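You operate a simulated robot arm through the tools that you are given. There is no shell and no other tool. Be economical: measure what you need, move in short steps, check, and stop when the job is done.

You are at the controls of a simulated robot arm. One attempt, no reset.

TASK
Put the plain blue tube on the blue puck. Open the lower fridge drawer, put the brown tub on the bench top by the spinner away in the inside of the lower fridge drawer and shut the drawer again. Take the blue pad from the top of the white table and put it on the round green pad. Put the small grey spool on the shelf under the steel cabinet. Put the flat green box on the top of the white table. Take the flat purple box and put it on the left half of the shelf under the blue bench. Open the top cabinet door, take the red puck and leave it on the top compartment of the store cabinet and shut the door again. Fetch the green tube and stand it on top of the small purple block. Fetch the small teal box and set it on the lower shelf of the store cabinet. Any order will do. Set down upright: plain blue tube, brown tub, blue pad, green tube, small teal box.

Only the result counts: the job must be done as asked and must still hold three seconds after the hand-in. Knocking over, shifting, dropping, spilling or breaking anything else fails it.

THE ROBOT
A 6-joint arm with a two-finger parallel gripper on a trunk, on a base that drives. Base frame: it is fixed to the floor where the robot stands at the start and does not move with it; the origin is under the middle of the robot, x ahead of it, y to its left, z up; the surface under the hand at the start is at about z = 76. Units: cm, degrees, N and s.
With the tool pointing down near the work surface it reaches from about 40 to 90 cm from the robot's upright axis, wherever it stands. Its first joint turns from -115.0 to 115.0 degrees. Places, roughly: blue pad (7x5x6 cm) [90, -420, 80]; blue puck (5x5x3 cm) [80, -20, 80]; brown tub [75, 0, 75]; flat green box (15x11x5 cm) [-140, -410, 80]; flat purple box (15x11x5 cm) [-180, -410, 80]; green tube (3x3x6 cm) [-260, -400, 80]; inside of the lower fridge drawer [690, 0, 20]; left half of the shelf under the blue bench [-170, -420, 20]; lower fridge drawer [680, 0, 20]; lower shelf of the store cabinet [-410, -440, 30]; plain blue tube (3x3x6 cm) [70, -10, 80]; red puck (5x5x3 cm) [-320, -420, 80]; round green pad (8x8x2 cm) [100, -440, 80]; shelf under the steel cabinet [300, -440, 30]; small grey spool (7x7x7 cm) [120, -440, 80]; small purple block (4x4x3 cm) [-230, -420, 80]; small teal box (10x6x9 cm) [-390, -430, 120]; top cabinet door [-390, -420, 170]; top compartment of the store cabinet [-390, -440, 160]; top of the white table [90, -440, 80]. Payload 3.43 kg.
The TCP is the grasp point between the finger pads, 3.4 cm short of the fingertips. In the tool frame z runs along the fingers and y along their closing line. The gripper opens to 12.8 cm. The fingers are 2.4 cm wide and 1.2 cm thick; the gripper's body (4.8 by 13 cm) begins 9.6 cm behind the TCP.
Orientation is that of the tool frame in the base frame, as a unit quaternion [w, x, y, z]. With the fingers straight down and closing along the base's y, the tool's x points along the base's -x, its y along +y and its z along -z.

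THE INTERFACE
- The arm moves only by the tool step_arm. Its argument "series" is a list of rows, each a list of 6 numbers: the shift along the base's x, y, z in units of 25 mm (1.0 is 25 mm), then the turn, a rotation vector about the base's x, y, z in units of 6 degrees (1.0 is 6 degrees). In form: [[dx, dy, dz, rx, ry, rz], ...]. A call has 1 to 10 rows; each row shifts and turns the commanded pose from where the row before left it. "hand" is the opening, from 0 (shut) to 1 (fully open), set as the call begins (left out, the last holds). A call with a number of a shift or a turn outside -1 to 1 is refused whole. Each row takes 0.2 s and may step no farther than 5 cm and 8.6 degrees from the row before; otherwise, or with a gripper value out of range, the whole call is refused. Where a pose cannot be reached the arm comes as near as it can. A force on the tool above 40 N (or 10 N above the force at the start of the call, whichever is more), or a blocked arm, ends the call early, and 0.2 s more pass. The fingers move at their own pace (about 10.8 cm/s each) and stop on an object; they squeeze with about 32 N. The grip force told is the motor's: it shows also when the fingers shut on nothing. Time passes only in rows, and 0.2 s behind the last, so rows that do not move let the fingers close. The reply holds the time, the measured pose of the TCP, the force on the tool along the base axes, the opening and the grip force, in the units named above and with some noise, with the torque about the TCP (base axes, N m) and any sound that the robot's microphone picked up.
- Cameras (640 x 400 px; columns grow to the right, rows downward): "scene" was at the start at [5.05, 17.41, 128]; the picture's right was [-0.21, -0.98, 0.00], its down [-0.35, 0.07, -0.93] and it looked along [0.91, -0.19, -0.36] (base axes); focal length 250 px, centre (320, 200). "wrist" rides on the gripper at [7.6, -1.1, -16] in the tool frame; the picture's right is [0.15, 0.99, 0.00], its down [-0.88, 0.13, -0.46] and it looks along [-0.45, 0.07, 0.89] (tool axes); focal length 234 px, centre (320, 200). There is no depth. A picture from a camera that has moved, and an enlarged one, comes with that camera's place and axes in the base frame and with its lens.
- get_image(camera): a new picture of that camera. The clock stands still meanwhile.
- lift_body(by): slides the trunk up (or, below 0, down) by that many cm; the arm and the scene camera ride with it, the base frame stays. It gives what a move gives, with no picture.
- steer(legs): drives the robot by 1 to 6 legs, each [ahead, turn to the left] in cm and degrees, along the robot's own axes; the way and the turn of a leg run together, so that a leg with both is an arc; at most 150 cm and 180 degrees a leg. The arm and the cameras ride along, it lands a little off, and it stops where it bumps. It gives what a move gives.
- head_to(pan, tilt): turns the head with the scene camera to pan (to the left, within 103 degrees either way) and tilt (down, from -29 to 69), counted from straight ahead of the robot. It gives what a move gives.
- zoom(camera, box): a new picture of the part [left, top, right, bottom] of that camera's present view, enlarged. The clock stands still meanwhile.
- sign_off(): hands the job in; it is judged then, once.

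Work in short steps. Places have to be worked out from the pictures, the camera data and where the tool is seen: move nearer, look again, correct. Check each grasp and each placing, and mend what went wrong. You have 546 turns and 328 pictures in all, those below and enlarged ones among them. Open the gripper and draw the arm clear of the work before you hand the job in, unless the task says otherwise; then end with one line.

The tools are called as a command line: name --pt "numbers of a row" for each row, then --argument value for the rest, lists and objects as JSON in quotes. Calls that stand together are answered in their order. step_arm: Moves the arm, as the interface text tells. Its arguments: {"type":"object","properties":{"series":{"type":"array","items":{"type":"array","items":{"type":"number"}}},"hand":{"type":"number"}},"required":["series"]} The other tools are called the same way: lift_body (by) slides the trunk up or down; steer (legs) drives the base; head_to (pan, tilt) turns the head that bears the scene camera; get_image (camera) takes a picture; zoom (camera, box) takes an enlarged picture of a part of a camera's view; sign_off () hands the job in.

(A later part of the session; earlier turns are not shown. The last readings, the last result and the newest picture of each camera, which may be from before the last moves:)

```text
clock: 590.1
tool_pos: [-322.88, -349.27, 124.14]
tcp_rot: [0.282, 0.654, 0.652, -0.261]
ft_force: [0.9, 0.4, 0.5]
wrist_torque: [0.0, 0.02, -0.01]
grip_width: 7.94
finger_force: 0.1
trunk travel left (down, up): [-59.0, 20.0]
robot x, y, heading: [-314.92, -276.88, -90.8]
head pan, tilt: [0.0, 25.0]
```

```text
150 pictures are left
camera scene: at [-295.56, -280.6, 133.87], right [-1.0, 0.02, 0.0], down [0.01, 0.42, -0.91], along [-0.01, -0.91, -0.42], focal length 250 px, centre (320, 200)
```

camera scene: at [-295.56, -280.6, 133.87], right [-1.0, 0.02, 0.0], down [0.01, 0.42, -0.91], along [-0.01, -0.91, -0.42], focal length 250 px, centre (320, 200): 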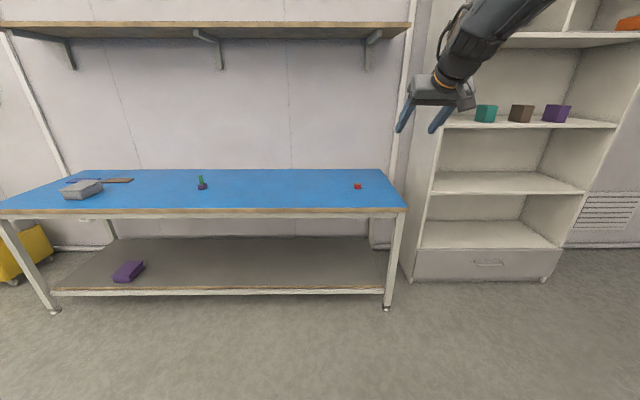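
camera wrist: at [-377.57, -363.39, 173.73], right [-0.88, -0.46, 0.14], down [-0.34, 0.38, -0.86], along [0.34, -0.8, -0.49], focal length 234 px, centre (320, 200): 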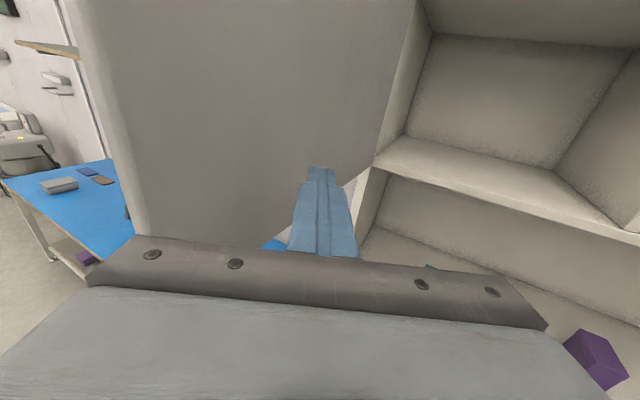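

Drive forward 64 cm to bring the hand over the puck region.

steer --legs '[[0, 0.7], [64, 0]]'

get_image --camera "wrist"

get_image --camera "scene"

```text
clock: 594.0
tool_pos: [-322.68, -413.3, 124.13]
tcp_rot: [0.283, 0.652, 0.653, -0.261]
ft_force: [-0.6, 0.3, 0.8]
wrist_torque: [-0.02, -0.01, 0.02]
grip_width: 7.95
finger_force: 0.1
trunk travel left (down, up): [-59.0, 20.0]
robot x, y, heading: [-315.51, -340.7, -90.5]
head pan, tilt: [0.0, 25.0]
```

```text
149 pictures are left
camera wrist: at [-324.16, -396.71, 129.99], right [0.99, 0.12, -0.08], down [0.11, -0.29, 0.95], along [0.09, -0.95, -0.3], focal length 234 px, centre (320, 200)
```

wrist: 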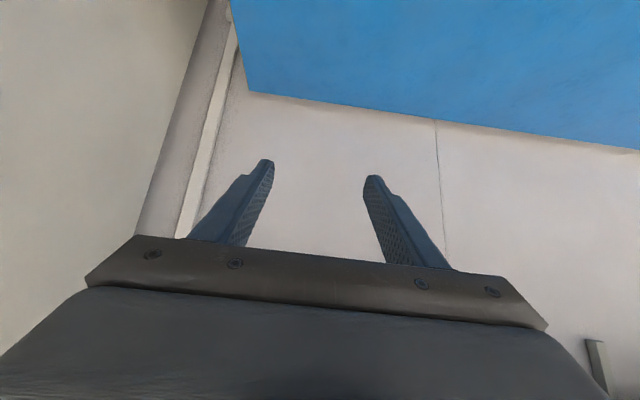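

```text
148 pictures are left
camera scene: at [-295.91, -344.55, 133.87], right [-1.0, 0.01, 0.0], down [0.0, 0.42, -0.91], along [-0.01, -0.91, -0.42], focal length 250 px, centre (320, 200)
```

scene: 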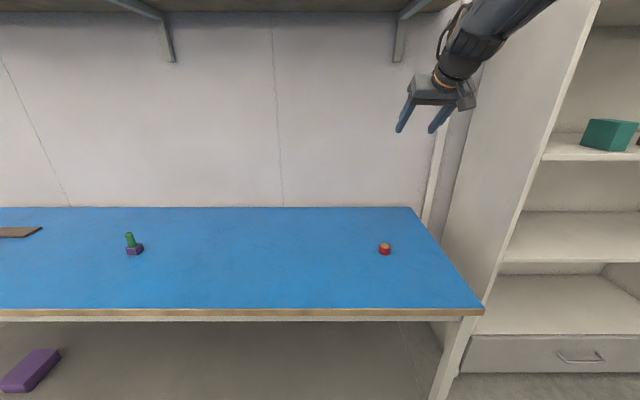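

Puck ≈(-320.9,-421.9). Lower the hand toward it.

step_arm --pt "0.2 0 -1 0 0 0" --pt "0.2 0 -1 0 0 0" --pt "0.2 0 -1 0 0 0" --pt "0.1 0 -1 0 0 0" --pt "0 0 -1 0 0 0" --pt "0 0 -1 0 0 0" --pt "0 0 -1 0 0 0" --pt "0 0 -1 0 0 0" --pt "0 0 -1 0 0 0" --pt "0 0 -1 0 0 0"

step_arm --pt "0 0 -1 0 0 0" --pt "0 0 -1 0 0 0" --pt "0 0 -1 0 0 0" --pt "0 0 -1 0 0 0"

get_image --camera "scene"

get_image --camera "wrist"

```text
clock: 596.2
tool_pos: [-320.98, -413.4, 99.0]
tcp_rot: [0.284, 0.652, 0.654, -0.26]
ft_force: [-0.3, 0.1, 0.5]
wrist_torque: [-0.02, -0.01, -0.02]
grip_width: 7.92
finger_force: 0.2
trunk travel left (down, up): [-59.0, 20.0]
robot x, y, heading: [-315.41, -340.55, -90.5]
head pan, tilt: [0.0, 25.0]
```

```text
clock: 597.2
tool_pos: [-321.05, -413.43, 89.08]
tcp_rot: [0.283, 0.653, 0.653, -0.261]
ft_force: [-0.6, -0.9, 0.4]
wrist_torque: [0.0, 0.01, 0.02]
grip_width: 7.96
finger_force: 0.1
trunk travel left (down, up): [-59.0, 20.0]
robot x, y, heading: [-315.23, -341.15, -90.4]
head pan, tilt: [0.0, 25.0]
```

```text
147 pictures are left
camera scene: at [-295.91, -344.52, 133.87], right [-1.0, 0.01, 0.0], down [0.0, 0.42, -0.91], along [-0.01, -0.91, -0.42], focal length 250 px, centre (320, 200)
```

scene: 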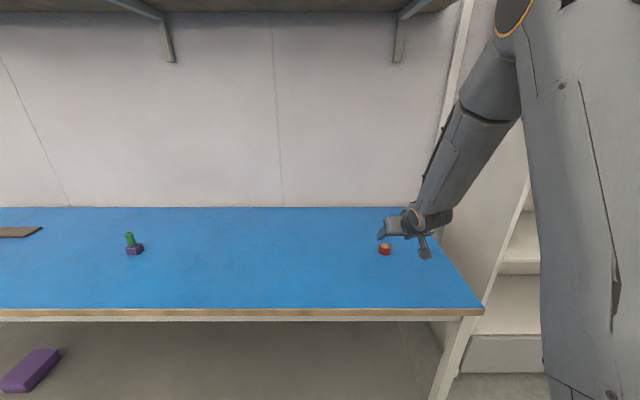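

```text
146 pictures are left
camera wrist: at [-322.37, -396.68, 94.92], right [0.99, 0.12, -0.08], down [0.11, -0.29, 0.95], along [0.09, -0.95, -0.3], focal length 234 px, centre (320, 200)
```

wrist: 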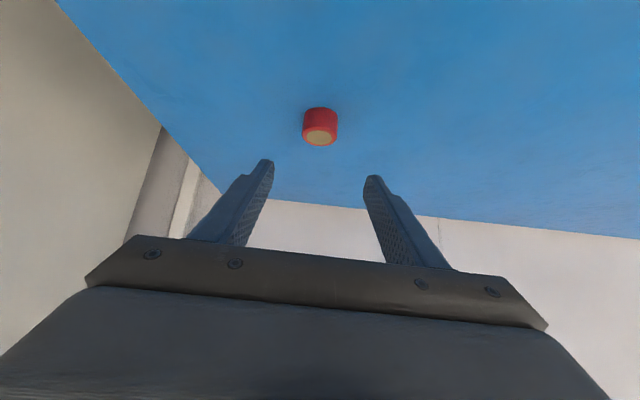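

Puck is centred between the fingers. Approach diagonally.

step_arm --pt "0.03 -0.57 -0.7 0 0 0" --pt "0.03 -0.57 -0.7 0 0 0" --pt "0 -0.57 -0.7 0 0 0" --pt "0 -0.57 -0.7 0 0 0" --pt "0 -0.57 -0.7 0 0 0"

zoom --camera "scene" --box '[340, 210, 436, 270]'

get_image --camera "wrist"

```text
clock: 598.5
tool_pos: [-320.76, -420.48, 80.31]
tcp_rot: [0.283, 0.652, 0.654, -0.26]
ft_force: [-0.4, 0.8, -0.2]
wrist_torque: [0.0, 0.01, 0.0]
grip_width: 7.93
finger_force: 0.1
trunk travel left (down, up): [-59.0, 20.0]
robot x, y, heading: [-315.32, -340.83, -90.4]
head pan, tilt: [0.0, 25.0]
```

```text
6.67 times, centred on (388, 240) of scene
camera zoom: at [-295.91, -344.53, 133.87], right [-1.0, 0.01, 0.0], down [0.0, 0.42, -0.91], along [-0.01, -0.91, -0.42], focal length 1669 px, centre (-133, -67)
```

zoom: 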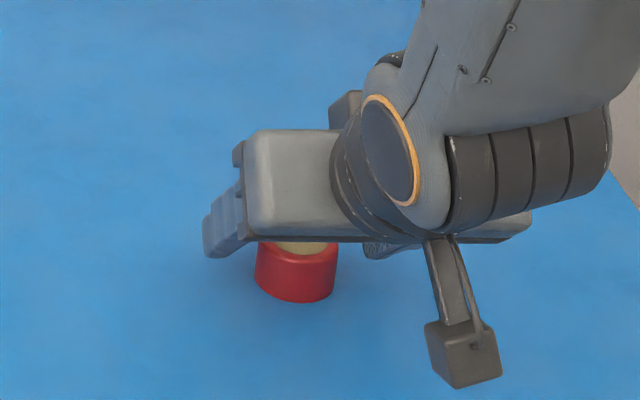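

```text
144 pictures are left
camera wrist: at [-322.25, -403.88, 86.2], right [0.99, 0.12, -0.08], down [0.11, -0.29, 0.95], along [0.09, -0.95, -0.3], focal length 234 px, centre (320, 200)
```

wrist: 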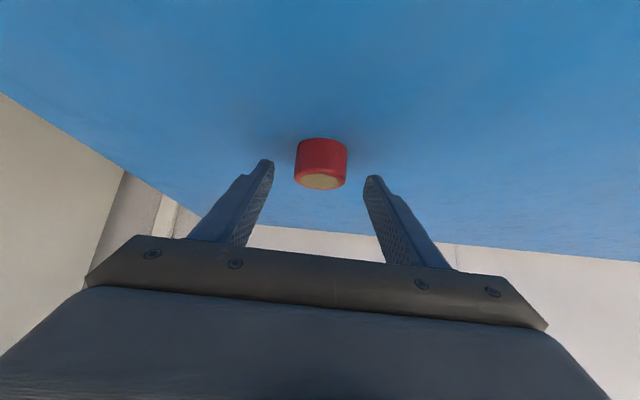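

Advance 0.7 and lower 0.6, then grip.

step_arm --pt "0 -0.28 -0.1 0 0 0" --pt "0 0 -0.15 0 0 0"

step_arm --pt "0 0 0 0 0 0" --pt "0 0 0 0 0 0" --pt "0 0 0 0 0 0" --hand 0

step_arm --pt "0 0 0.3 0 0 0" --pt "0 0 0.7 0 0 0" --pt "0 0 0.8 0 0 0" --pt "0 0 0.8 0 0 0" --pt "0 0 0.8 0 0 0" --pt "0 0 0.8 0 0 0"

get_image --camera "wrist"

zoom --camera "scene" --box '[340, 170, 468, 250]'

```text
clock: 599.0
tool_pos: [-320.85, -421.3, 79.74]
tcp_rot: [0.284, 0.651, 0.654, -0.26]
ft_force: [0.0, -0.2, 0.1]
wrist_torque: [0.03, 0.03, 0.0]
grip_width: 7.94
finger_force: 0.0
trunk travel left (down, up): [-59.0, 20.0]
robot x, y, heading: [-315.43, -340.57, -90.3]
head pan, tilt: [0.0, 25.0]
```

```text
clock: 599.9
tool_pos: [-320.89, -421.32, 79.64]
tcp_rot: [0.283, 0.652, 0.654, -0.26]
ft_force: [-0.6, 0.6, 0.5]
wrist_torque: [0.0, 0.03, 0.01]
grip_width: 4.28
finger_force: 31.6
trunk travel left (down, up): [-59.0, 20.0]
robot x, y, heading: [-315.39, -341.27, -90.4]
head pan, tilt: [0.0, 25.0]
```

```text
clock: 601.2
tool_pos: [-320.7, -421.35, 90.24]
tcp_rot: [0.283, 0.652, 0.654, -0.261]
ft_force: [0.5, -0.2, -1.5]
wrist_torque: [-0.02, 0.01, -0.01]
grip_width: 4.31
finger_force: 32.0
trunk travel left (down, up): [-59.0, 20.0]
robot x, y, heading: [-315.56, -341.08, -90.3]
head pan, tilt: [0.0, 25.0]
```

```text
143 pictures are left
camera wrist: at [-322.2, -404.53, 96.11], right [0.99, 0.12, -0.08], down [0.11, -0.3, 0.95], along [0.09, -0.95, -0.3], focal length 234 px, centre (320, 200)
```

wrist: 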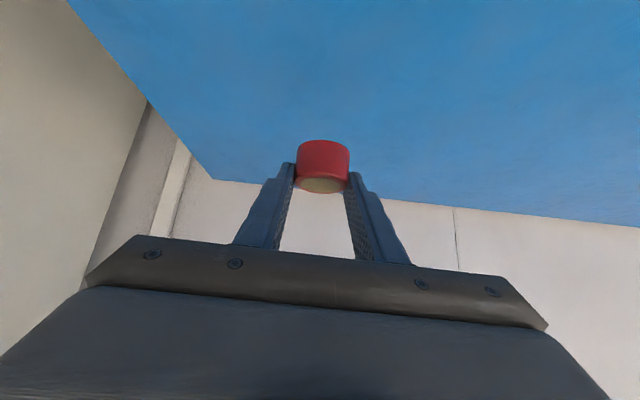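

```text
5.00 times, centred on (404, 210) of scene
camera zoom: at [-295.91, -344.58, 133.87], right [-1.0, 0.01, 0.0], down [0.0, 0.42, -0.91], along [-0.01, -0.91, -0.42], focal length 1252 px, centre (-100, 150)
```

zoom: 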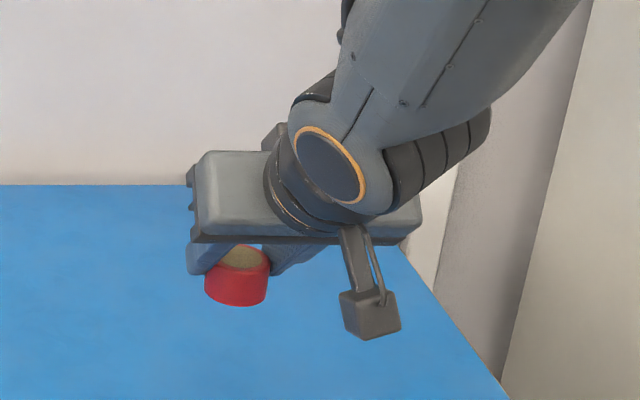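

Puck held level. Lift, back out, and drive to the cabinet.

step_arm --pt "0 0.3 1 0 0 0" --pt "0 0.3 1 0 0 0" --pt "0 0.3 1 0 0 0" --pt "0 0.3 1 0 0 0" --pt "0 0.3 1 0 0 0" --pt "0 0.3 1 0 0 0" --pt "0 0.3 1 0 0 0" --pt "0 0.3 1 0 0 0" --pt "0 0.3 1 0 0 0" --pt "0 0.3 1 0 0 0"

steer --legs '[[-66, 0], [0, -90], [79, 0], [0, 90]]'

lift_body --by 20

head_to --pan 0 --tilt 0

get_image --camera "scene"

```text
clock: 603.5
tool_pos: [-320.75, -413.63, 115.27]
tcp_rot: [0.284, 0.652, 0.654, -0.26]
ft_force: [-0.8, -0.9, -0.6]
wrist_torque: [0.02, 0.03, 0.02]
grip_width: 4.3
finger_force: 32.3
trunk travel left (down, up): [-59.0, 20.0]
robot x, y, heading: [-315.6, -340.86, -90.4]
head pan, tilt: [0.0, 25.0]
```

```text
clock: 618.6
tool_pos: [-400.07, -346.12, 115.28]
tcp_rot: [0.282, 0.655, 0.651, -0.262]
ft_force: [-0.6, 0.2, -1.1]
wrist_torque: [0.0, -0.03, 0.0]
grip_width: 4.29
finger_force: 31.3
trunk travel left (down, up): [-59.0, 20.0]
robot x, y, heading: [-393.81, -273.89, -90.7]
head pan, tilt: [0.0, 25.0]
```

```text
clock: 620.8
tool_pos: [-400.1, -346.31, 135.26]
tcp_rot: [0.281, 0.655, 0.651, -0.262]
ft_force: [-0.1, 0.3, -0.6]
wrist_torque: [0.0, 0.02, 0.01]
grip_width: 4.31
finger_force: 31.2
trunk travel left (down, up): [-79.0, 0.0]
robot x, y, heading: [-394.06, -273.53, -91.0]
head pan, tilt: [0.0, 25.0]
```

```text
clock: 621.7
tool_pos: [-400.13, -346.19, 135.27]
tcp_rot: [0.282, 0.655, 0.65, -0.262]
ft_force: [0.1, 0.2, 0.6]
wrist_torque: [0.02, 0.0, -0.03]
grip_width: 4.3
finger_force: 32.2
trunk travel left (down, up): [-79.0, 0.0]
robot x, y, heading: [-393.96, -273.37, -90.9]
head pan, tilt: [0.0, 0.0]
```

```text
141 pictures are left
camera scene: at [-374.53, -271.51, 157.9], right [-1.0, 0.02, 0.0], down [0.0, 0.0, -1.0], along [-0.02, -1.0, 0.0], focal length 250 px, centre (320, 200)
```

scene: 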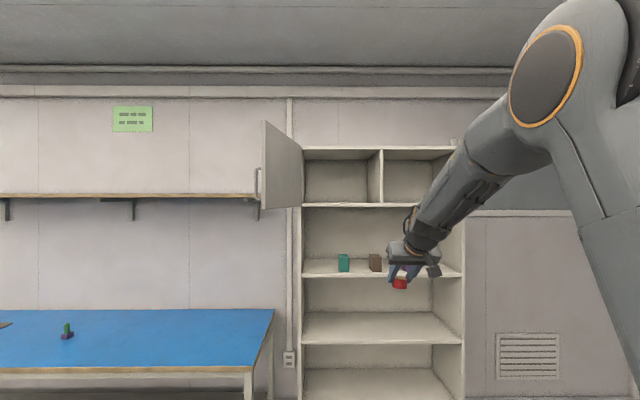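

Raise the hand to z≈166 and shift to x≈−392.

step_arm --pt "0.3 0 1 0 0 0" --pt "0.3 0 1 0 0 0" --pt "0.3 0 1 0 0 0" --pt "0.3 0 1 0 0 0" --pt "0.3 0 1 0 0 0" --pt "0.3 0 1 0 0 0" --pt "0.3 0 1 0 0 0" --pt "0.3 0 1 0 0 0" --pt "0.3 0 1 0 0 0" --pt "0.3 0 1 0 0 0"

step_arm --pt "0 0 1 0 0 0" --pt "0 0 1 0 0 0"

steer --legs '[[0, 0.8], [58, 0]]'

get_image --camera "scene"

get_image --camera "wrist"

```text
clock: 623.9
tool_pos: [-404.06, -342.8, 155.32]
tcp_rot: [0.294, 0.649, 0.653, -0.257]
ft_force: [0.0, -0.2, 0.1]
wrist_torque: [0.0, 0.0, 0.0]
grip_width: 4.32
finger_force: 32.7
out of reach, approached as far as the arm can: row 2, 3, 4, 5, 6, 7, 8, 9, 10
trunk travel left (down, up): [-79.0, 0.0]
robot x, y, heading: [-394.07, -273.37, -90.9]
head pan, tilt: [0.0, 0.0]
```

```text
clock: 624.5
tool_pos: [-406.27, -342.16, 159.6]
tcp_rot: [0.29, 0.651, 0.652, -0.258]
ft_force: [0.7, 0.0, -1.0]
wrist_torque: [0.04, 0.03, -0.02]
grip_width: 4.31
finger_force: 32.6
out of reach, approached as far as the arm can: row 1, 2
trunk travel left (down, up): [-79.0, 0.0]
robot x, y, heading: [-394.23, -273.51, -91.0]
head pan, tilt: [0.0, 0.0]
```

```text
clock: 628.1
tool_pos: [-405.4, -400.65, 159.44]
tcp_rot: [0.293, 0.646, 0.657, -0.256]
ft_force: [0.4, 0.3, -1.6]
wrist_torque: [0.02, 0.0, 0.01]
grip_width: 4.3
finger_force: 31.9
trunk travel left (down, up): [-79.0, 0.0]
robot x, y, heading: [-394.27, -331.82, -89.9]
head pan, tilt: [0.0, 0.0]
```

```text
140 pictures are left
camera scene: at [-374.66, -329.56, 157.91], right [-1.0, 0.0, 0.0], down [0.0, 0.0, -1.0], along [0.0, -1.0, 0.0], focal length 250 px, centre (320, 200)
```

scene: 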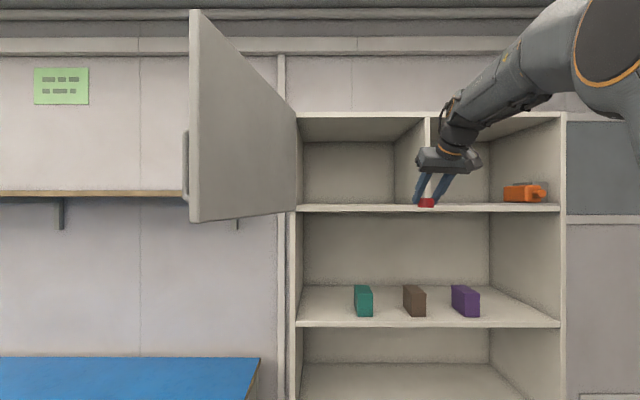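

```text
139 pictures are left
camera wrist: at [-407.23, -383.92, 165.24], right [0.99, 0.14, -0.06], down [0.1, -0.29, 0.95], along [0.11, -0.95, -0.3], focal length 234 px, centre (320, 200)
```

wrist: 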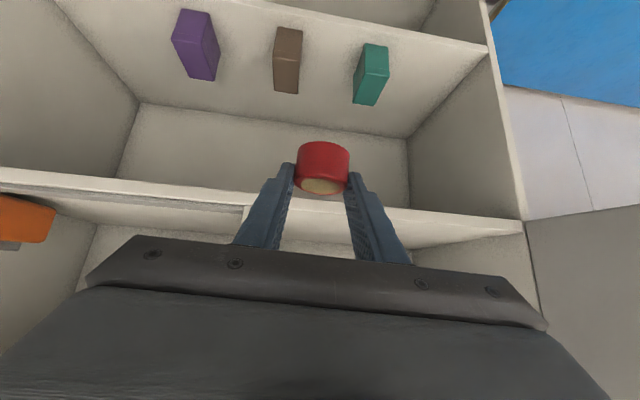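

TCP height is limited at short reach; extend the arm outward a little while raising and shifting +x (still in front of the cabinet), after backing the base 12 cm.

steer --legs '[[-14, 0]]'

step_arm --pt "0.4 -0.7 0 0 0 0" --pt "0.4 -0.7 0.3 0 0 0" --pt "0.5 -0.7 0.3 0 0 0" --pt "0.5 -0.5 0.4 0 0 0" --pt "0.5 0 0.4 0 0 0" --pt "0.5 0 0.4 0 0 0" --pt "0.5 0 0.4 0 0 0"

```text
clock: 629.5
tool_pos: [-405.2, -386.64, 159.52]
tcp_rot: [0.292, 0.646, 0.657, -0.256]
ft_force: [1.0, 0.3, -1.2]
wrist_torque: [0.06, 0.02, -0.02]
grip_width: 4.28
finger_force: 32.4
trunk travel left (down, up): [-79.0, 0.0]
robot x, y, heading: [-394.25, -318.04, -89.9]
head pan, tilt: [0.0, 0.0]
```

```text
clock: 631.1
tool_pos: [-404.53, -390.41, 162.28]
tcp_rot: [0.305, 0.64, 0.659, -0.251]
ft_force: [-0.4, 0.3, -0.4]
wrist_torque: [0.0, 0.01, 0.02]
grip_width: 4.31
finger_force: 31.6
out of reach, approached as far as the arm can: row 1, 2, 3, 4, 5, 6, 7
trunk travel left (down, up): [-79.0, 0.0]
robot x, y, heading: [-394.01, -318.27, -89.8]
head pan, tilt: [0.0, 0.0]
```

Probe which direction is limited: try a pure +x move, then a +y (retract) with +z.

step_arm --pt "0.5 0 0 0 0 0" --pt "0.5 0 0 0 0 0"

step_arm --pt "0 0.8 0 0 0 0" --pt "0 0.8 0 0 0 0" --pt "0 0.8 0 0 0 0"

step_arm --pt "0.6 0 0 0 0 0" --pt "0.6 0 0 0 0 0" --pt "0.6 0 0 0 0 0" --pt "0.6 0 0 0 0 0"

step_arm --pt "0 0 0.6 0 0 0" --pt "0 0 0.6 0 0 0"

```text
clock: 631.7
tool_pos: [-404.47, -389.98, 161.86]
tcp_rot: [0.304, 0.641, 0.659, -0.252]
ft_force: [-0.7, -0.1, -0.5]
wrist_torque: [0.01, 0.01, 0.01]
grip_width: 4.31
finger_force: 32.0
out of reach, approached as far as the arm can: row 1, 2
trunk travel left (down, up): [-79.0, 0.0]
robot x, y, heading: [-393.99, -317.8, -90.0]
head pan, tilt: [0.0, 0.0]
```

```text
clock: 632.5
tool_pos: [-404.93, -383.77, 161.64]
tcp_rot: [0.293, 0.645, 0.658, -0.255]
ft_force: [0.4, 0.2, -1.0]
wrist_torque: [0.04, -0.01, 0.01]
grip_width: 4.31
finger_force: 31.7
out of reach, approached as far as the arm can: row 1
trunk travel left (down, up): [-79.0, 0.0]
robot x, y, heading: [-394.17, -317.93, -90.0]
head pan, tilt: [0.0, 0.0]
```

```text
clock: 633.5
tool_pos: [-402.23, -382.8, 160.68]
tcp_rot: [0.301, 0.642, 0.659, -0.251]
ft_force: [0.2, 0.4, -1.8]
wrist_torque: [-0.01, -0.01, 0.02]
grip_width: 4.29
finger_force: 32.1
out of reach, approached as far as the arm can: row 1, 2, 3, 4
trunk travel left (down, up): [-79.0, 0.0]
robot x, y, heading: [-394.09, -317.8, -90.1]
head pan, tilt: [0.0, 0.0]
```

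```text
clock: 634.1
tool_pos: [-403.82, -382.51, 163.13]
tcp_rot: [0.298, 0.643, 0.658, -0.254]
ft_force: [-0.5, -0.3, -1.3]
wrist_torque: [0.02, 0.01, 0.01]
grip_width: 4.28
finger_force: 31.6
out of reach, approached as far as the arm can: row 1, 2
trunk travel left (down, up): [-79.0, 0.0]
robot x, y, heading: [-394.19, -317.74, -89.9]
head pan, tilt: [0.0, 0.0]
```

+x is blocked by a joint limit; a small ccw base turn relieves this and also shifts the hand to x≈−392. Turn 9°, drive forward 30 and look.

steer --legs '[[0, 9], [30, 0]]'

get_image --camera "scene"

get_image --camera "wrist"

```text
clock: 636.8
tool_pos: [-388.92, -413.05, 163.06]
tcp_rot: [0.317, 0.589, 0.707, -0.229]
ft_force: [-0.2, 0.8, 0.3]
wrist_torque: [-0.01, -0.02, 0.01]
grip_width: 4.27
finger_force: 31.9
trunk travel left (down, up): [-79.0, 0.0]
robot x, y, heading: [-389.28, -347.78, -81.1]
head pan, tilt: [0.0, 0.0]
```

```text
138 pictures are left
camera scene: at [-370.54, -342.54, 157.91], right [-0.99, -0.16, 0.0], down [0.0, 0.0, -1.0], along [0.16, -0.99, 0.0], focal length 250 px, centre (320, 200)
```

scene: 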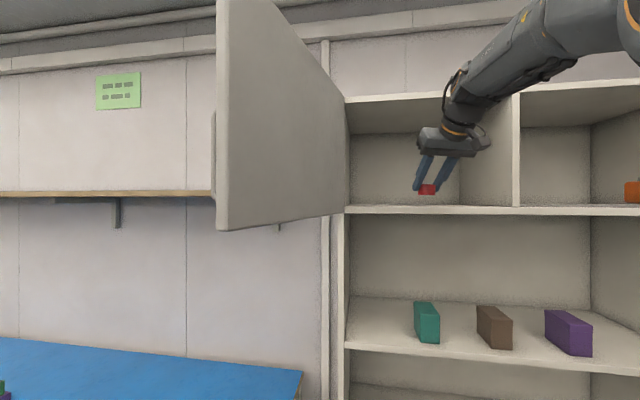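

```text
137 pictures are left
camera wrist: at [-393.5, -396.93, 168.71], right [0.95, 0.3, -0.06], down [0.14, -0.26, 0.95], along [0.27, -0.92, -0.29], focal length 234 px, centre (320, 200)
```

wrist: 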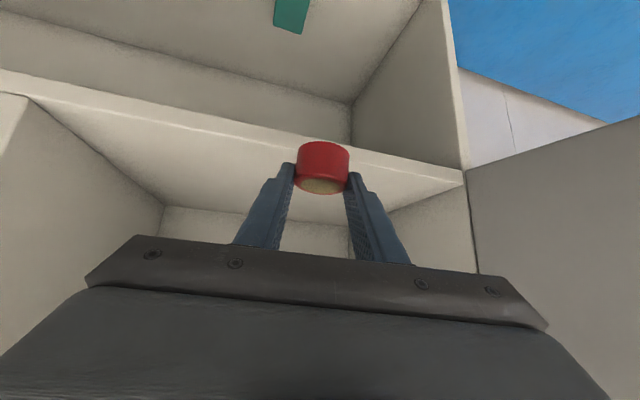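

Clear. Drive in 18 cm more.

steer --legs '[[18, 0]]'

get_image --camera "scene"

get_image --camera "wrist"

```text
clock: 638.3
tool_pos: [-385.94, -430.83, 163.1]
tcp_rot: [0.317, 0.59, 0.707, -0.229]
ft_force: [0.7, 1.1, -0.2]
wrist_torque: [-0.03, 0.03, -0.01]
grip_width: 4.31
finger_force: 32.0
trunk travel left (down, up): [-79.0, 0.0]
robot x, y, heading: [-386.9, -365.56, -80.9]
head pan, tilt: [0.0, 0.0]
```

```text
136 pictures are left
camera scene: at [-367.73, -360.32, 157.91], right [-0.99, -0.16, 0.0], down [0.0, 0.0, -1.0], along [0.16, -0.99, 0.0], focal length 250 px, centre (320, 200)
```

scene: 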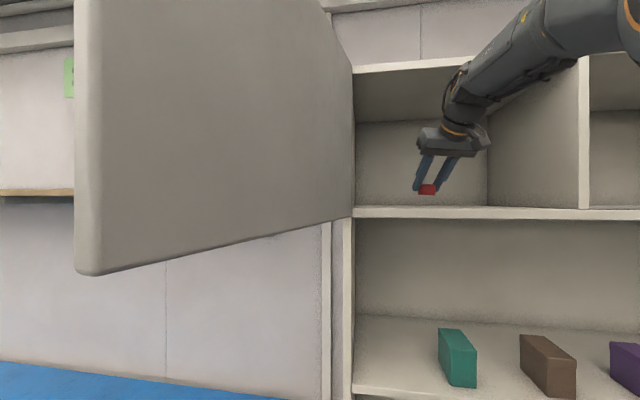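

```text
135 pictures are left
camera wrist: at [-390.67, -414.73, 168.71], right [0.95, 0.3, -0.06], down [0.14, -0.26, 0.95], along [0.27, -0.92, -0.29], focal length 234 px, centre (320, 200)
```

wrist: 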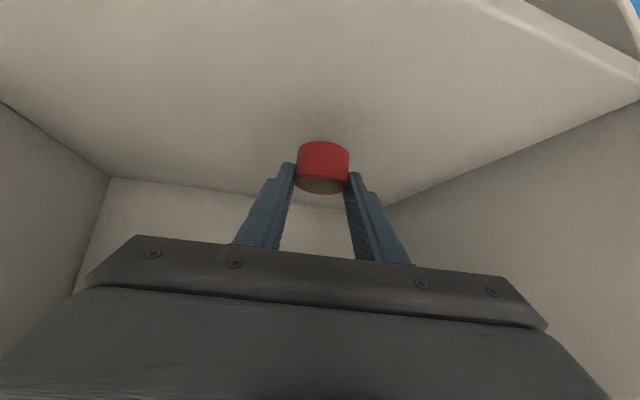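

Puck is inside (y≈−431). Lower gently to contact.

step_arm --pt "0 0 -0.4 0 0 0" --pt "0 0 -0.3 0 0 0" --pt "0 0 -0.2 0 0 0" --pt "0 0 -0.1 0 0 0"

step_arm --pt "0 0 -0.1 0 0 0" --pt "0 0 -0.1 0 0 0" --pt "0 0 -0.1 0 0 0"

step_arm --pt "0 0 -0.1 0 0 0" --pt "0 0 -0.1 0 0 0" --pt "0 0 -0.1 0 0 0"

```text
clock: 639.3
tool_pos: [-385.9, -430.95, 160.51]
tcp_rot: [0.317, 0.59, 0.707, -0.229]
ft_force: [-0.3, -0.6, -1.2]
wrist_torque: [0.01, 0.01, -0.03]
grip_width: 4.3
finger_force: 32.0
trunk travel left (down, up): [-79.0, 0.0]
robot x, y, heading: [-386.44, -365.59, -81.0]
head pan, tilt: [0.0, 0.0]
```

```text
clock: 640.1
tool_pos: [-386.0, -430.94, 159.85]
tcp_rot: [0.317, 0.589, 0.707, -0.229]
ft_force: [0.0, 1.0, -0.3]
wrist_torque: [0.01, -0.04, 0.02]
grip_width: 4.3
finger_force: 31.6
trunk travel left (down, up): [-79.0, 0.0]
robot x, y, heading: [-386.63, -365.66, -81.1]
head pan, tilt: [0.0, 0.0]
```

```text
clock: 640.9
tool_pos: [-386.02, -430.85, 159.42]
tcp_rot: [0.319, 0.588, 0.706, -0.232]
ft_force: [1.4, -2.7, 27.6]
wrist_torque: [-0.38, 0.46, 0.0]
grip_width: 4.35
finger_force: 31.9
trunk travel left (down, up): [-79.0, 0.0]
robot x, y, heading: [-386.56, -365.47, -80.9]
head pan, tilt: [0.0, 0.0]
```

Contact. Ease, release and back out.

step_arm --pt "0 0 0.1 0 0 0"

step_arm --pt "0 0 0 0 0 0" --pt "0 0 0 0 0 0" --pt "0 0 0.3 0 0 0" --pt "0 0 0.4 0 0 0" --hand 0.6

steer --legs '[[-40, 0]]'

get_image --camera "scene"

zoom --camera "scene" --box '[320, 100, 480, 220]'

```text
clock: 641.3
tool_pos: [-385.92, -430.75, 159.49]
tcp_rot: [0.317, 0.589, 0.707, -0.229]
ft_force: [2.7, -0.8, 20.8]
wrist_torque: [-0.31, 0.32, 0.03]
grip_width: 4.31
finger_force: 31.6
trunk travel left (down, up): [-79.0, 0.0]
robot x, y, heading: [-387.16, -365.66, -81.0]
head pan, tilt: [0.0, 0.0]
```

```text
clock: 642.3
tool_pos: [-385.95, -430.81, 161.07]
tcp_rot: [0.316, 0.59, 0.707, -0.228]
ft_force: [0.4, 0.0, -0.4]
wrist_torque: [-0.01, 0.0, 0.01]
grip_width: 7.68
finger_force: 0.0
trunk travel left (down, up): [-79.0, 0.0]
robot x, y, heading: [-386.64, -365.82, -81.5]
head pan, tilt: [0.0, 0.0]
```

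```text
clock: 644.8
tool_pos: [-392.12, -391.48, 160.94]
tcp_rot: [0.318, 0.589, 0.707, -0.229]
ft_force: [-0.3, -0.9, -0.4]
wrist_torque: [0.01, 0.01, 0.01]
grip_width: 7.7
finger_force: 0.0
trunk travel left (down, up): [-79.0, 0.0]
robot x, y, heading: [-392.9, -326.2, -80.8]
head pan, tilt: [0.0, 0.0]
```

```text
134 pictures are left
camera scene: at [-374.01, -320.87, 157.9], right [-0.99, -0.16, 0.0], down [0.0, 0.0, -1.0], along [0.16, -0.99, 0.0], focal length 250 px, centre (320, 200)
```

scene: 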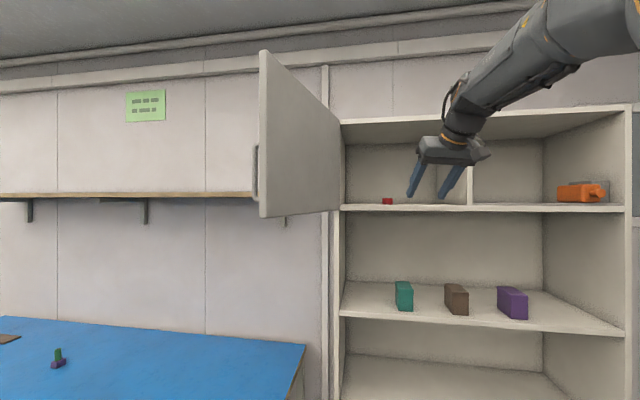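

```text
3.33 times, centred on (400, 160) of scene
camera zoom: at [-374.01, -320.87, 157.9], right [-0.99, -0.16, 0.0], down [0.0, 0.0, -1.0], along [0.16, -0.99, 0.0], focal length 835 px, centre (53, 333)
```

zoom: 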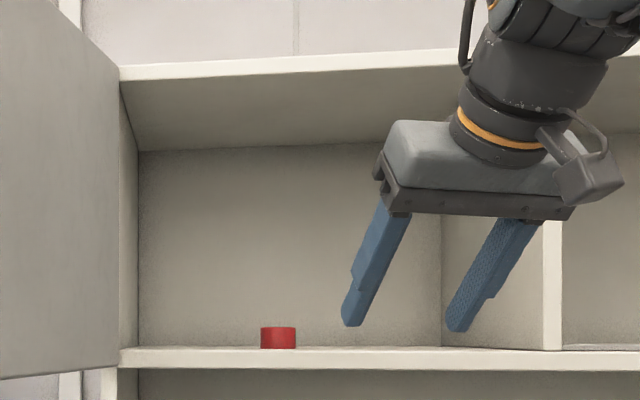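

Puck is in the compartment. Now to close the door: back off, set the tool horizontal, close fingers, and drive around to the door's outer (+x) side.

steer --legs '[[-30, 0]]'

step_arm --pt "0 -0.5 0.3 -0.95 0 0" --pt "0 -0.5 0.3 -0.95 0 0" --pt "0 -0.5 0.3 -0.95 0 0" --pt "0 -0.5 0.3 -0.95 0 0" --pt "0 -0.5 0.3 -0.95 0 0" --pt "0 -0.5 0.3 -0.95 0 0" --pt "0 -0.5 0.3 -0.95 0 0" --pt "0 -0.5 0.3 -0.95 0 0" --hand 0

steer --legs '[[0, 81], [73, 0], [0, -90]]'

get_image --camera "scene"

get_image --camera "wrist"

```text
clock: 646.8
tool_pos: [-396.9, -361.72, 161.12]
tcp_rot: [0.317, 0.588, 0.708, -0.229]
ft_force: [-0.5, 0.4, -0.3]
wrist_torque: [0.04, 0.03, 0.0]
grip_width: 7.68
finger_force: 0.0
trunk travel left (down, up): [-79.0, 0.0]
robot x, y, heading: [-397.7, -296.53, -81.0]
head pan, tilt: [0.0, 0.0]
```

```text
clock: 648.6
tool_pos: [-396.99, -371.7, 167.15]
tcp_rot: [0.52, 0.419, 0.564, -0.485]
ft_force: [0.5, -0.4, 0.2]
wrist_torque: [0.03, 0.01, 0.0]
grip_width: 0.02
finger_force: 32.7
trunk travel left (down, up): [-79.0, 0.0]
robot x, y, heading: [-397.63, -297.1, -81.0]
head pan, tilt: [0.0, 0.0]
```

```text
clock: 659.9
tool_pos: [-335.26, -370.25, 167.15]
tcp_rot: [0.481, 0.462, 0.53, -0.524]
ft_force: [0.7, -0.7, 0.4]
wrist_torque: [0.0, 0.04, 0.04]
grip_width: 0.0
finger_force: 32.1
trunk travel left (down, up): [-79.0, 0.0]
robot x, y, heading: [-324.36, -295.48, -89.9]
head pan, tilt: [0.0, 0.0]
```

```text
132 pictures are left
camera scene: at [-304.94, -293.43, 157.9], right [-1.0, 0.0, 0.0], down [0.0, 0.0, -1.0], along [0.0, -1.0, 0.0], focal length 250 px, centre (320, 200)
```

scene: 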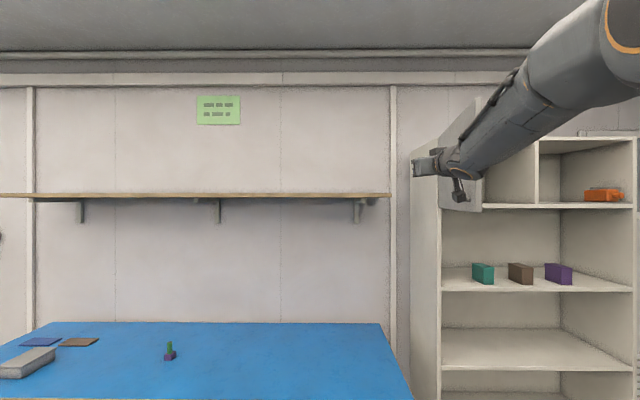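

```text
131 pictures are left
camera wrist: at [-337.64, -354.38, 159.52], right [0.97, 0.02, -0.25], down [0.21, 0.47, 0.86], along [0.14, -0.88, 0.45], focal length 234 px, centre (320, 200)
```

wrist: 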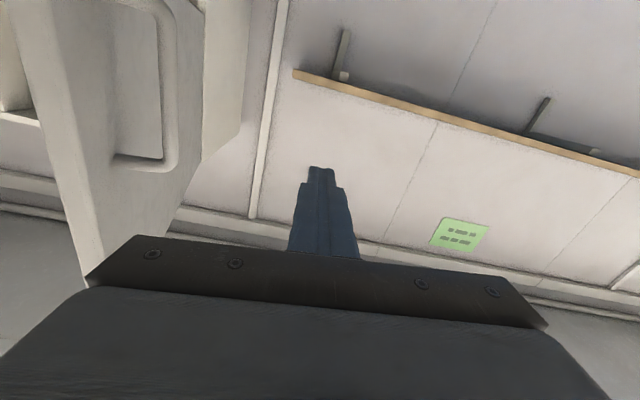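

The hand is on the outer side of the door. Drive forward 14 cm and turn clockwise to push the door.

steer --legs '[[14, 0], [0, -20]]'

get_image --camera "scene"

get_image --camera "wrist"

```text
clock: 662.3
tool_pos: [-359.98, -375.9, 167.2]
tcp_rot: [-0.383, -0.546, -0.442, 0.599]
ft_force: [0.2, 0.7, 0.1]
wrist_torque: [0.03, -0.01, 0.05]
grip_width: 0.0
finger_force: 32.0
trunk travel left (down, up): [-79.0, 0.0]
robot x, y, heading: [-324.55, -309.84, -109.9]
head pan, tilt: [0.0, 0.0]
```

```text
130 pictures are left
camera scene: at [-305.19, -314.26, 157.9], right [-0.94, 0.34, 0.0], down [0.0, 0.0, -1.0], along [-0.34, -0.94, 0.0], focal length 250 px, centre (320, 200)
```

scene: 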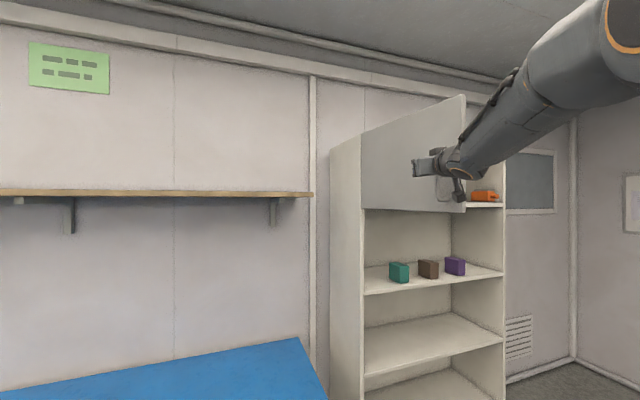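

```text
129 pictures are left
camera wrist: at [-356.81, -360.31, 159.52], right [0.92, -0.31, -0.25], down [0.36, 0.37, 0.86], along [-0.17, -0.88, 0.45], focal length 234 px, centre (320, 200)
```

wrist: 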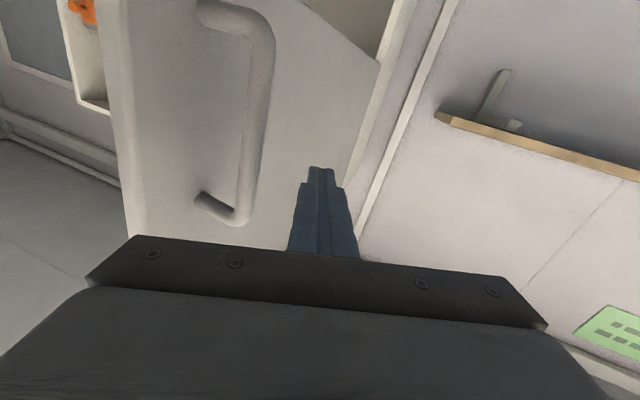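

Working. Turn further and drive forward to push it on.

steer --legs '[[0, -10], [12, 0]]'

get_image --camera "scene"

get_image --camera "wrist"

```text
clock: 664.3
tool_pos: [-376.96, -379.41, 167.09]
tcp_rot: [-0.331, -0.583, -0.392, 0.63]
ft_force: [0.2, 0.0, -0.3]
wrist_torque: [-0.03, -0.01, 0.0]
grip_width: 0.0
finger_force: 31.5
trunk travel left (down, up): [-79.0, 0.0]
robot x, y, heading: [-330.78, -320.0, -119.4]
head pan, tilt: [0.0, 0.0]
```

```text
128 pictures are left
camera scene: at [-312.25, -328.02, 157.91], right [-0.87, 0.5, 0.0], down [0.0, 0.0, -1.0], along [-0.5, -0.87, 0.0], focal length 250 px, centre (320, 200)
```

scene: 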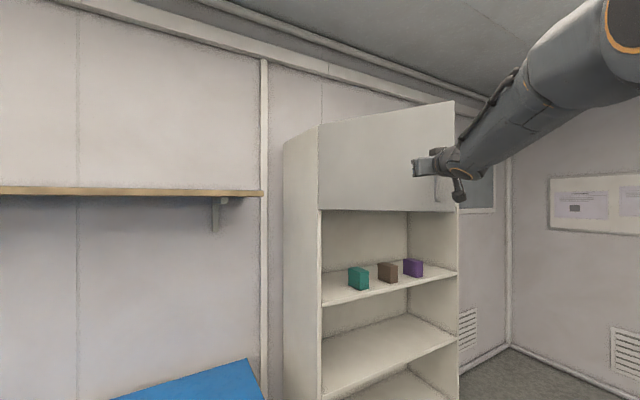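

```text
127 pictures are left
camera wrist: at [-371.09, -364.42, 159.53], right [0.85, -0.46, -0.25], down [0.42, 0.3, 0.86], along [-0.32, -0.83, 0.45], focal length 234 px, centre (320, 200)
```

wrist: 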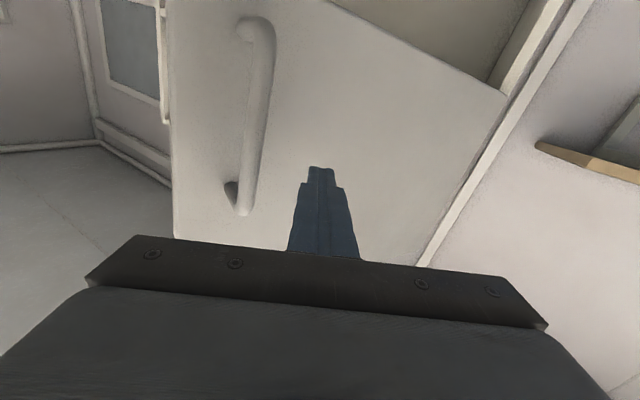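

Door ≈60°. Continue forward 20 cm.

steer --legs '[[20, 0]]'

get_image --camera "wrist"

```text
clock: 665.9
tool_pos: [-387.01, -396.94, 167.18]
tcp_rot: [-0.331, -0.583, -0.392, 0.63]
ft_force: [0.6, -0.1, 0.1]
wrist_torque: [0.01, -0.02, -0.01]
grip_width: 0.0
finger_force: 32.5
trunk travel left (down, up): [-79.0, 0.0]
robot x, y, heading: [-340.69, -338.08, -119.5]
head pan, tilt: [0.0, 0.0]
```

```text
126 pictures are left
camera wrist: at [-381.06, -381.96, 159.53], right [0.85, -0.46, -0.25], down [0.42, 0.3, 0.86], along [-0.32, -0.83, 0.45], focal length 234 px, centre (320, 200)
```

wrist: 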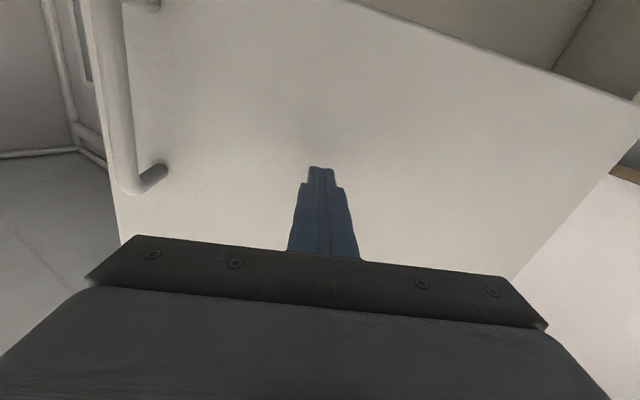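

Door ≈40°. Forward 12, then slowly to shut.

steer --legs '[[12, 0]]'

steer --legs '[[5, 0]]'

get_image --camera "wrist"

get_image --camera "scene"

```text
clock: 667.1
tool_pos: [-392.94, -407.23, 167.2]
tcp_rot: [-0.329, -0.583, -0.392, 0.631]
ft_force: [-0.2, 0.4, 0.0]
wrist_torque: [0.0, -0.04, -0.02]
grip_width: 0.0
finger_force: 32.1
trunk travel left (down, up): [-79.0, 0.0]
robot x, y, heading: [-346.37, -348.17, -119.5]
head pan, tilt: [0.0, 0.0]
```

```text
clock: 668.0
tool_pos: [-395.41, -411.68, 167.17]
tcp_rot: [-0.329, -0.584, -0.391, 0.631]
ft_force: [-0.1, 0.9, -0.2]
wrist_torque: [0.02, -0.02, 0.0]
grip_width: 0.0
finger_force: 31.7
trunk travel left (down, up): [-79.0, 0.0]
robot x, y, heading: [-348.78, -353.02, -119.6]
head pan, tilt: [0.0, 0.0]
```

```text
125 pictures are left
camera wrist: at [-389.48, -396.75, 159.53], right [0.85, -0.46, -0.25], down [0.42, 0.3, 0.86], along [-0.32, -0.83, 0.45], focal length 234 px, centre (320, 200)
```

wrist: 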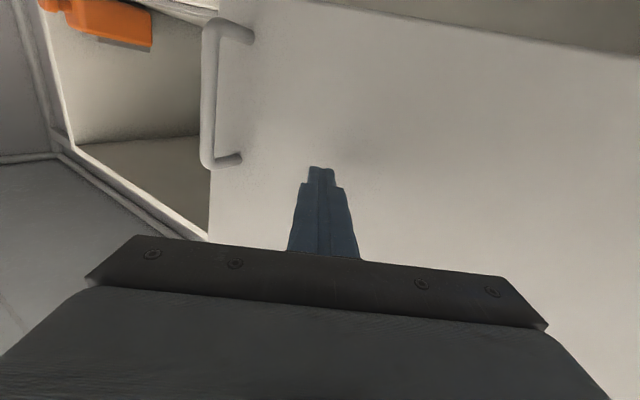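

```text
124 pictures are left
camera scene: at [-330.67, -360.3, 157.9], right [-0.87, 0.5, 0.0], down [0.0, 0.0, -1.0], along [-0.5, -0.87, 0.0], focal length 250 px, centre (320, 200)
```

scene: 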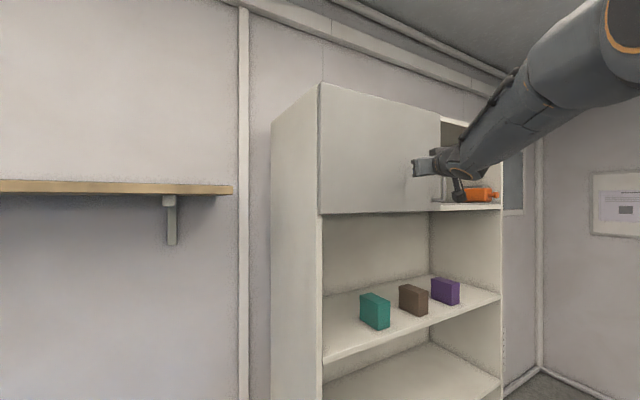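

A few degrees remain. Push in small steps until force.

steer --legs '[[3, 0]]'

steer --legs '[[2, 0]]'

get_image --camera "wrist"

```text
clock: 668.9
tool_pos: [-396.8, -414.39, 167.12]
tcp_rot: [-0.33, -0.583, -0.392, 0.63]
ft_force: [0.1, -0.3, 0.6]
wrist_torque: [0.0, 0.01, -0.03]
grip_width: 0.01
finger_force: 32.1
trunk travel left (down, up): [-79.0, 0.0]
robot x, y, heading: [-350.77, -355.45, -120.0]
head pan, tilt: [0.0, 0.0]
```

```text
clock: 669.6
tool_pos: [-396.92, -414.47, 167.35]
tcp_rot: [-0.33, -0.582, -0.393, 0.631]
ft_force: [10.2, 15.2, -2.9]
wrist_torque: [-0.05, 0.06, 0.23]
grip_width: 0.0
finger_force: 31.8
trunk travel left (down, up): [-79.0, 0.0]
robot x, y, heading: [-350.53, -355.5, -119.4]
head pan, tilt: [0.0, 0.0]
stopped in leg 1: the force on the tool passed its limit at 48 N (the readings are from after the stop); the commanded pose is now the measured one
```

```text
123 pictures are left
camera wrist: at [-391.09, -399.54, 159.65], right [0.85, -0.46, -0.26], down [0.42, 0.3, 0.85], along [-0.32, -0.83, 0.45], focal length 234 px, centre (320, 200)
```

wrist: 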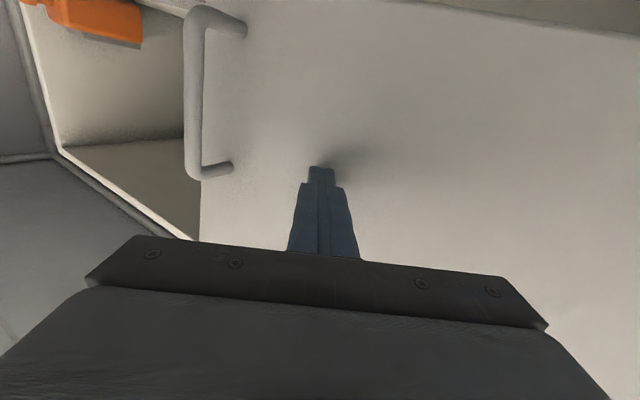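

Door shut (48 N resistance). Back off and verify.

steer --legs '[[-55, 0]]'

get_image --camera "scene"

```text
clock: 672.8
tool_pos: [-369.83, -367.13, 167.04]
tcp_rot: [-0.331, -0.582, -0.394, 0.63]
ft_force: [0.1, 0.0, -0.3]
wrist_torque: [0.01, -0.01, -0.02]
grip_width: 0.0
finger_force: 32.3
trunk travel left (down, up): [-79.0, 0.0]
robot x, y, heading: [-323.44, -307.85, -119.5]
head pan, tilt: [0.0, 0.0]
```

```text
122 pictures are left
camera scene: at [-305.31, -315.6, 157.9], right [-0.87, 0.49, 0.0], down [0.0, 0.0, -1.0], along [-0.49, -0.87, 0.0], focal length 250 px, centre (320, 200)
```

scene: 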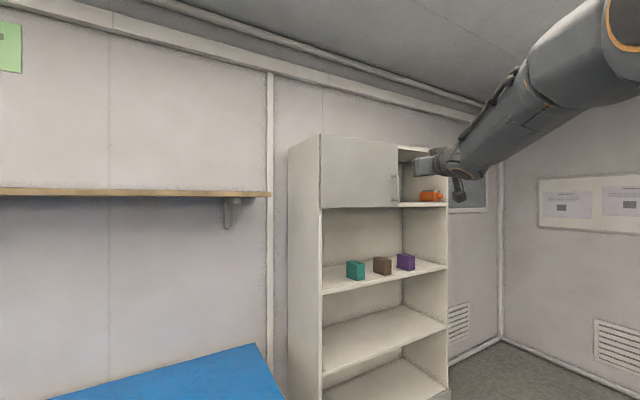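

Door verified shut. Go face the cabinet for the teal box: lower the trunk and set tool pitch ~20° down.

steer --legs '[[0, -60.5], [62, 0], [0, 90]]'

lift_body --by -38

step_arm --pt "0 0 0 0 -0.53 0" --pt "0 0 0 0 -0.53 0" --pt "0 0 0 0.83 0 0" --pt "0 0 0 0.83 0 0" --pt "0 0 0 0.83 0 0" --pt "0 0 0 0.83 0 0" --hand 0.75

head_to --pan 0 --tilt 10

get_image --camera "scene"

get_image --camera "wrist"

```text
clock: 682.7
tool_pos: [-396.1, -382.76, 167.07]
tcp_rot: [0.481, 0.462, 0.529, -0.524]
ft_force: [0.2, 0.6, 0.7]
wrist_torque: [0.03, -0.01, 0.03]
grip_width: 0.02
finger_force: 32.3
trunk travel left (down, up): [-79.0, 0.0]
robot x, y, heading: [-384.93, -308.36, -90.0]
head pan, tilt: [0.0, 0.0]
```

```text
clock: 686.4
tool_pos: [-396.09, -382.73, 129.16]
tcp_rot: [0.481, 0.462, 0.53, -0.524]
ft_force: [0.3, -0.2, 0.2]
wrist_torque: [-0.02, 0.02, -0.02]
grip_width: 0.0
finger_force: 32.7
trunk travel left (down, up): [-41.0, 38.0]
robot x, y, heading: [-385.29, -308.4, -89.7]
head pan, tilt: [0.0, 0.0]
```

```text
clock: 687.8
tool_pos: [-396.19, -382.88, 129.06]
tcp_rot: [0.416, 0.572, 0.581, -0.403]
ft_force: [1.1, -0.4, 0.1]
wrist_torque: [0.01, 0.04, 0.02]
grip_width: 9.6
finger_force: 0.2
trunk travel left (down, up): [-41.0, 38.0]
robot x, y, heading: [-385.18, -308.38, -89.6]
head pan, tilt: [0.0, 0.0]
```

```text
clock: 688.5
tool_pos: [-396.12, -382.82, 129.09]
tcp_rot: [0.417, 0.571, 0.581, -0.403]
ft_force: [-0.1, -0.8, 0.3]
wrist_torque: [0.03, -0.01, 0.02]
grip_width: 9.58
finger_force: 0.1
trunk travel left (down, up): [-41.0, 38.0]
robot x, y, heading: [-385.46, -308.55, -89.6]
head pan, tilt: [0.0, 10.0]
```

```text
121 pictures are left
camera scene: at [-365.73, -316.91, 118.31], right [-1.0, 0.0, 0.0], down [0.0, 0.17, -0.98], along [0.0, -0.98, -0.17], focal length 250 px, centre (320, 200)
```

scene: 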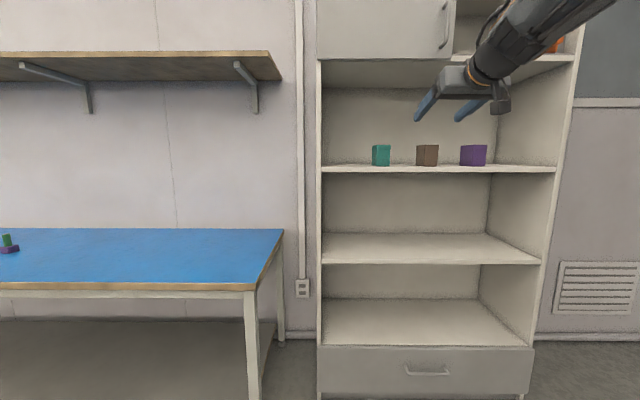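

```text
120 pictures are left
camera wrist: at [-397.63, -365.17, 127.19], right [0.99, 0.07, -0.13], down [0.12, 0.15, 0.98], along [0.09, -0.99, 0.14], focal length 234 px, centre (320, 200)
```

wrist: 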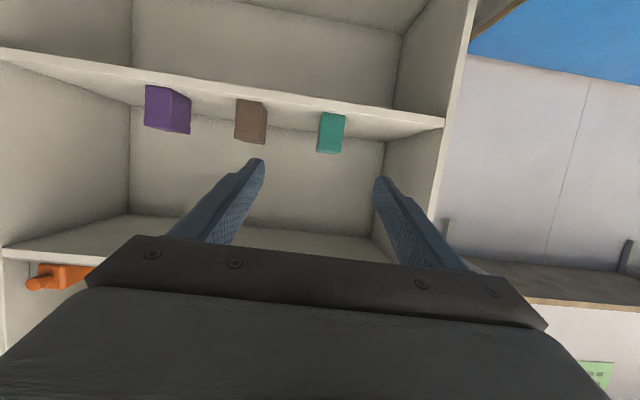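

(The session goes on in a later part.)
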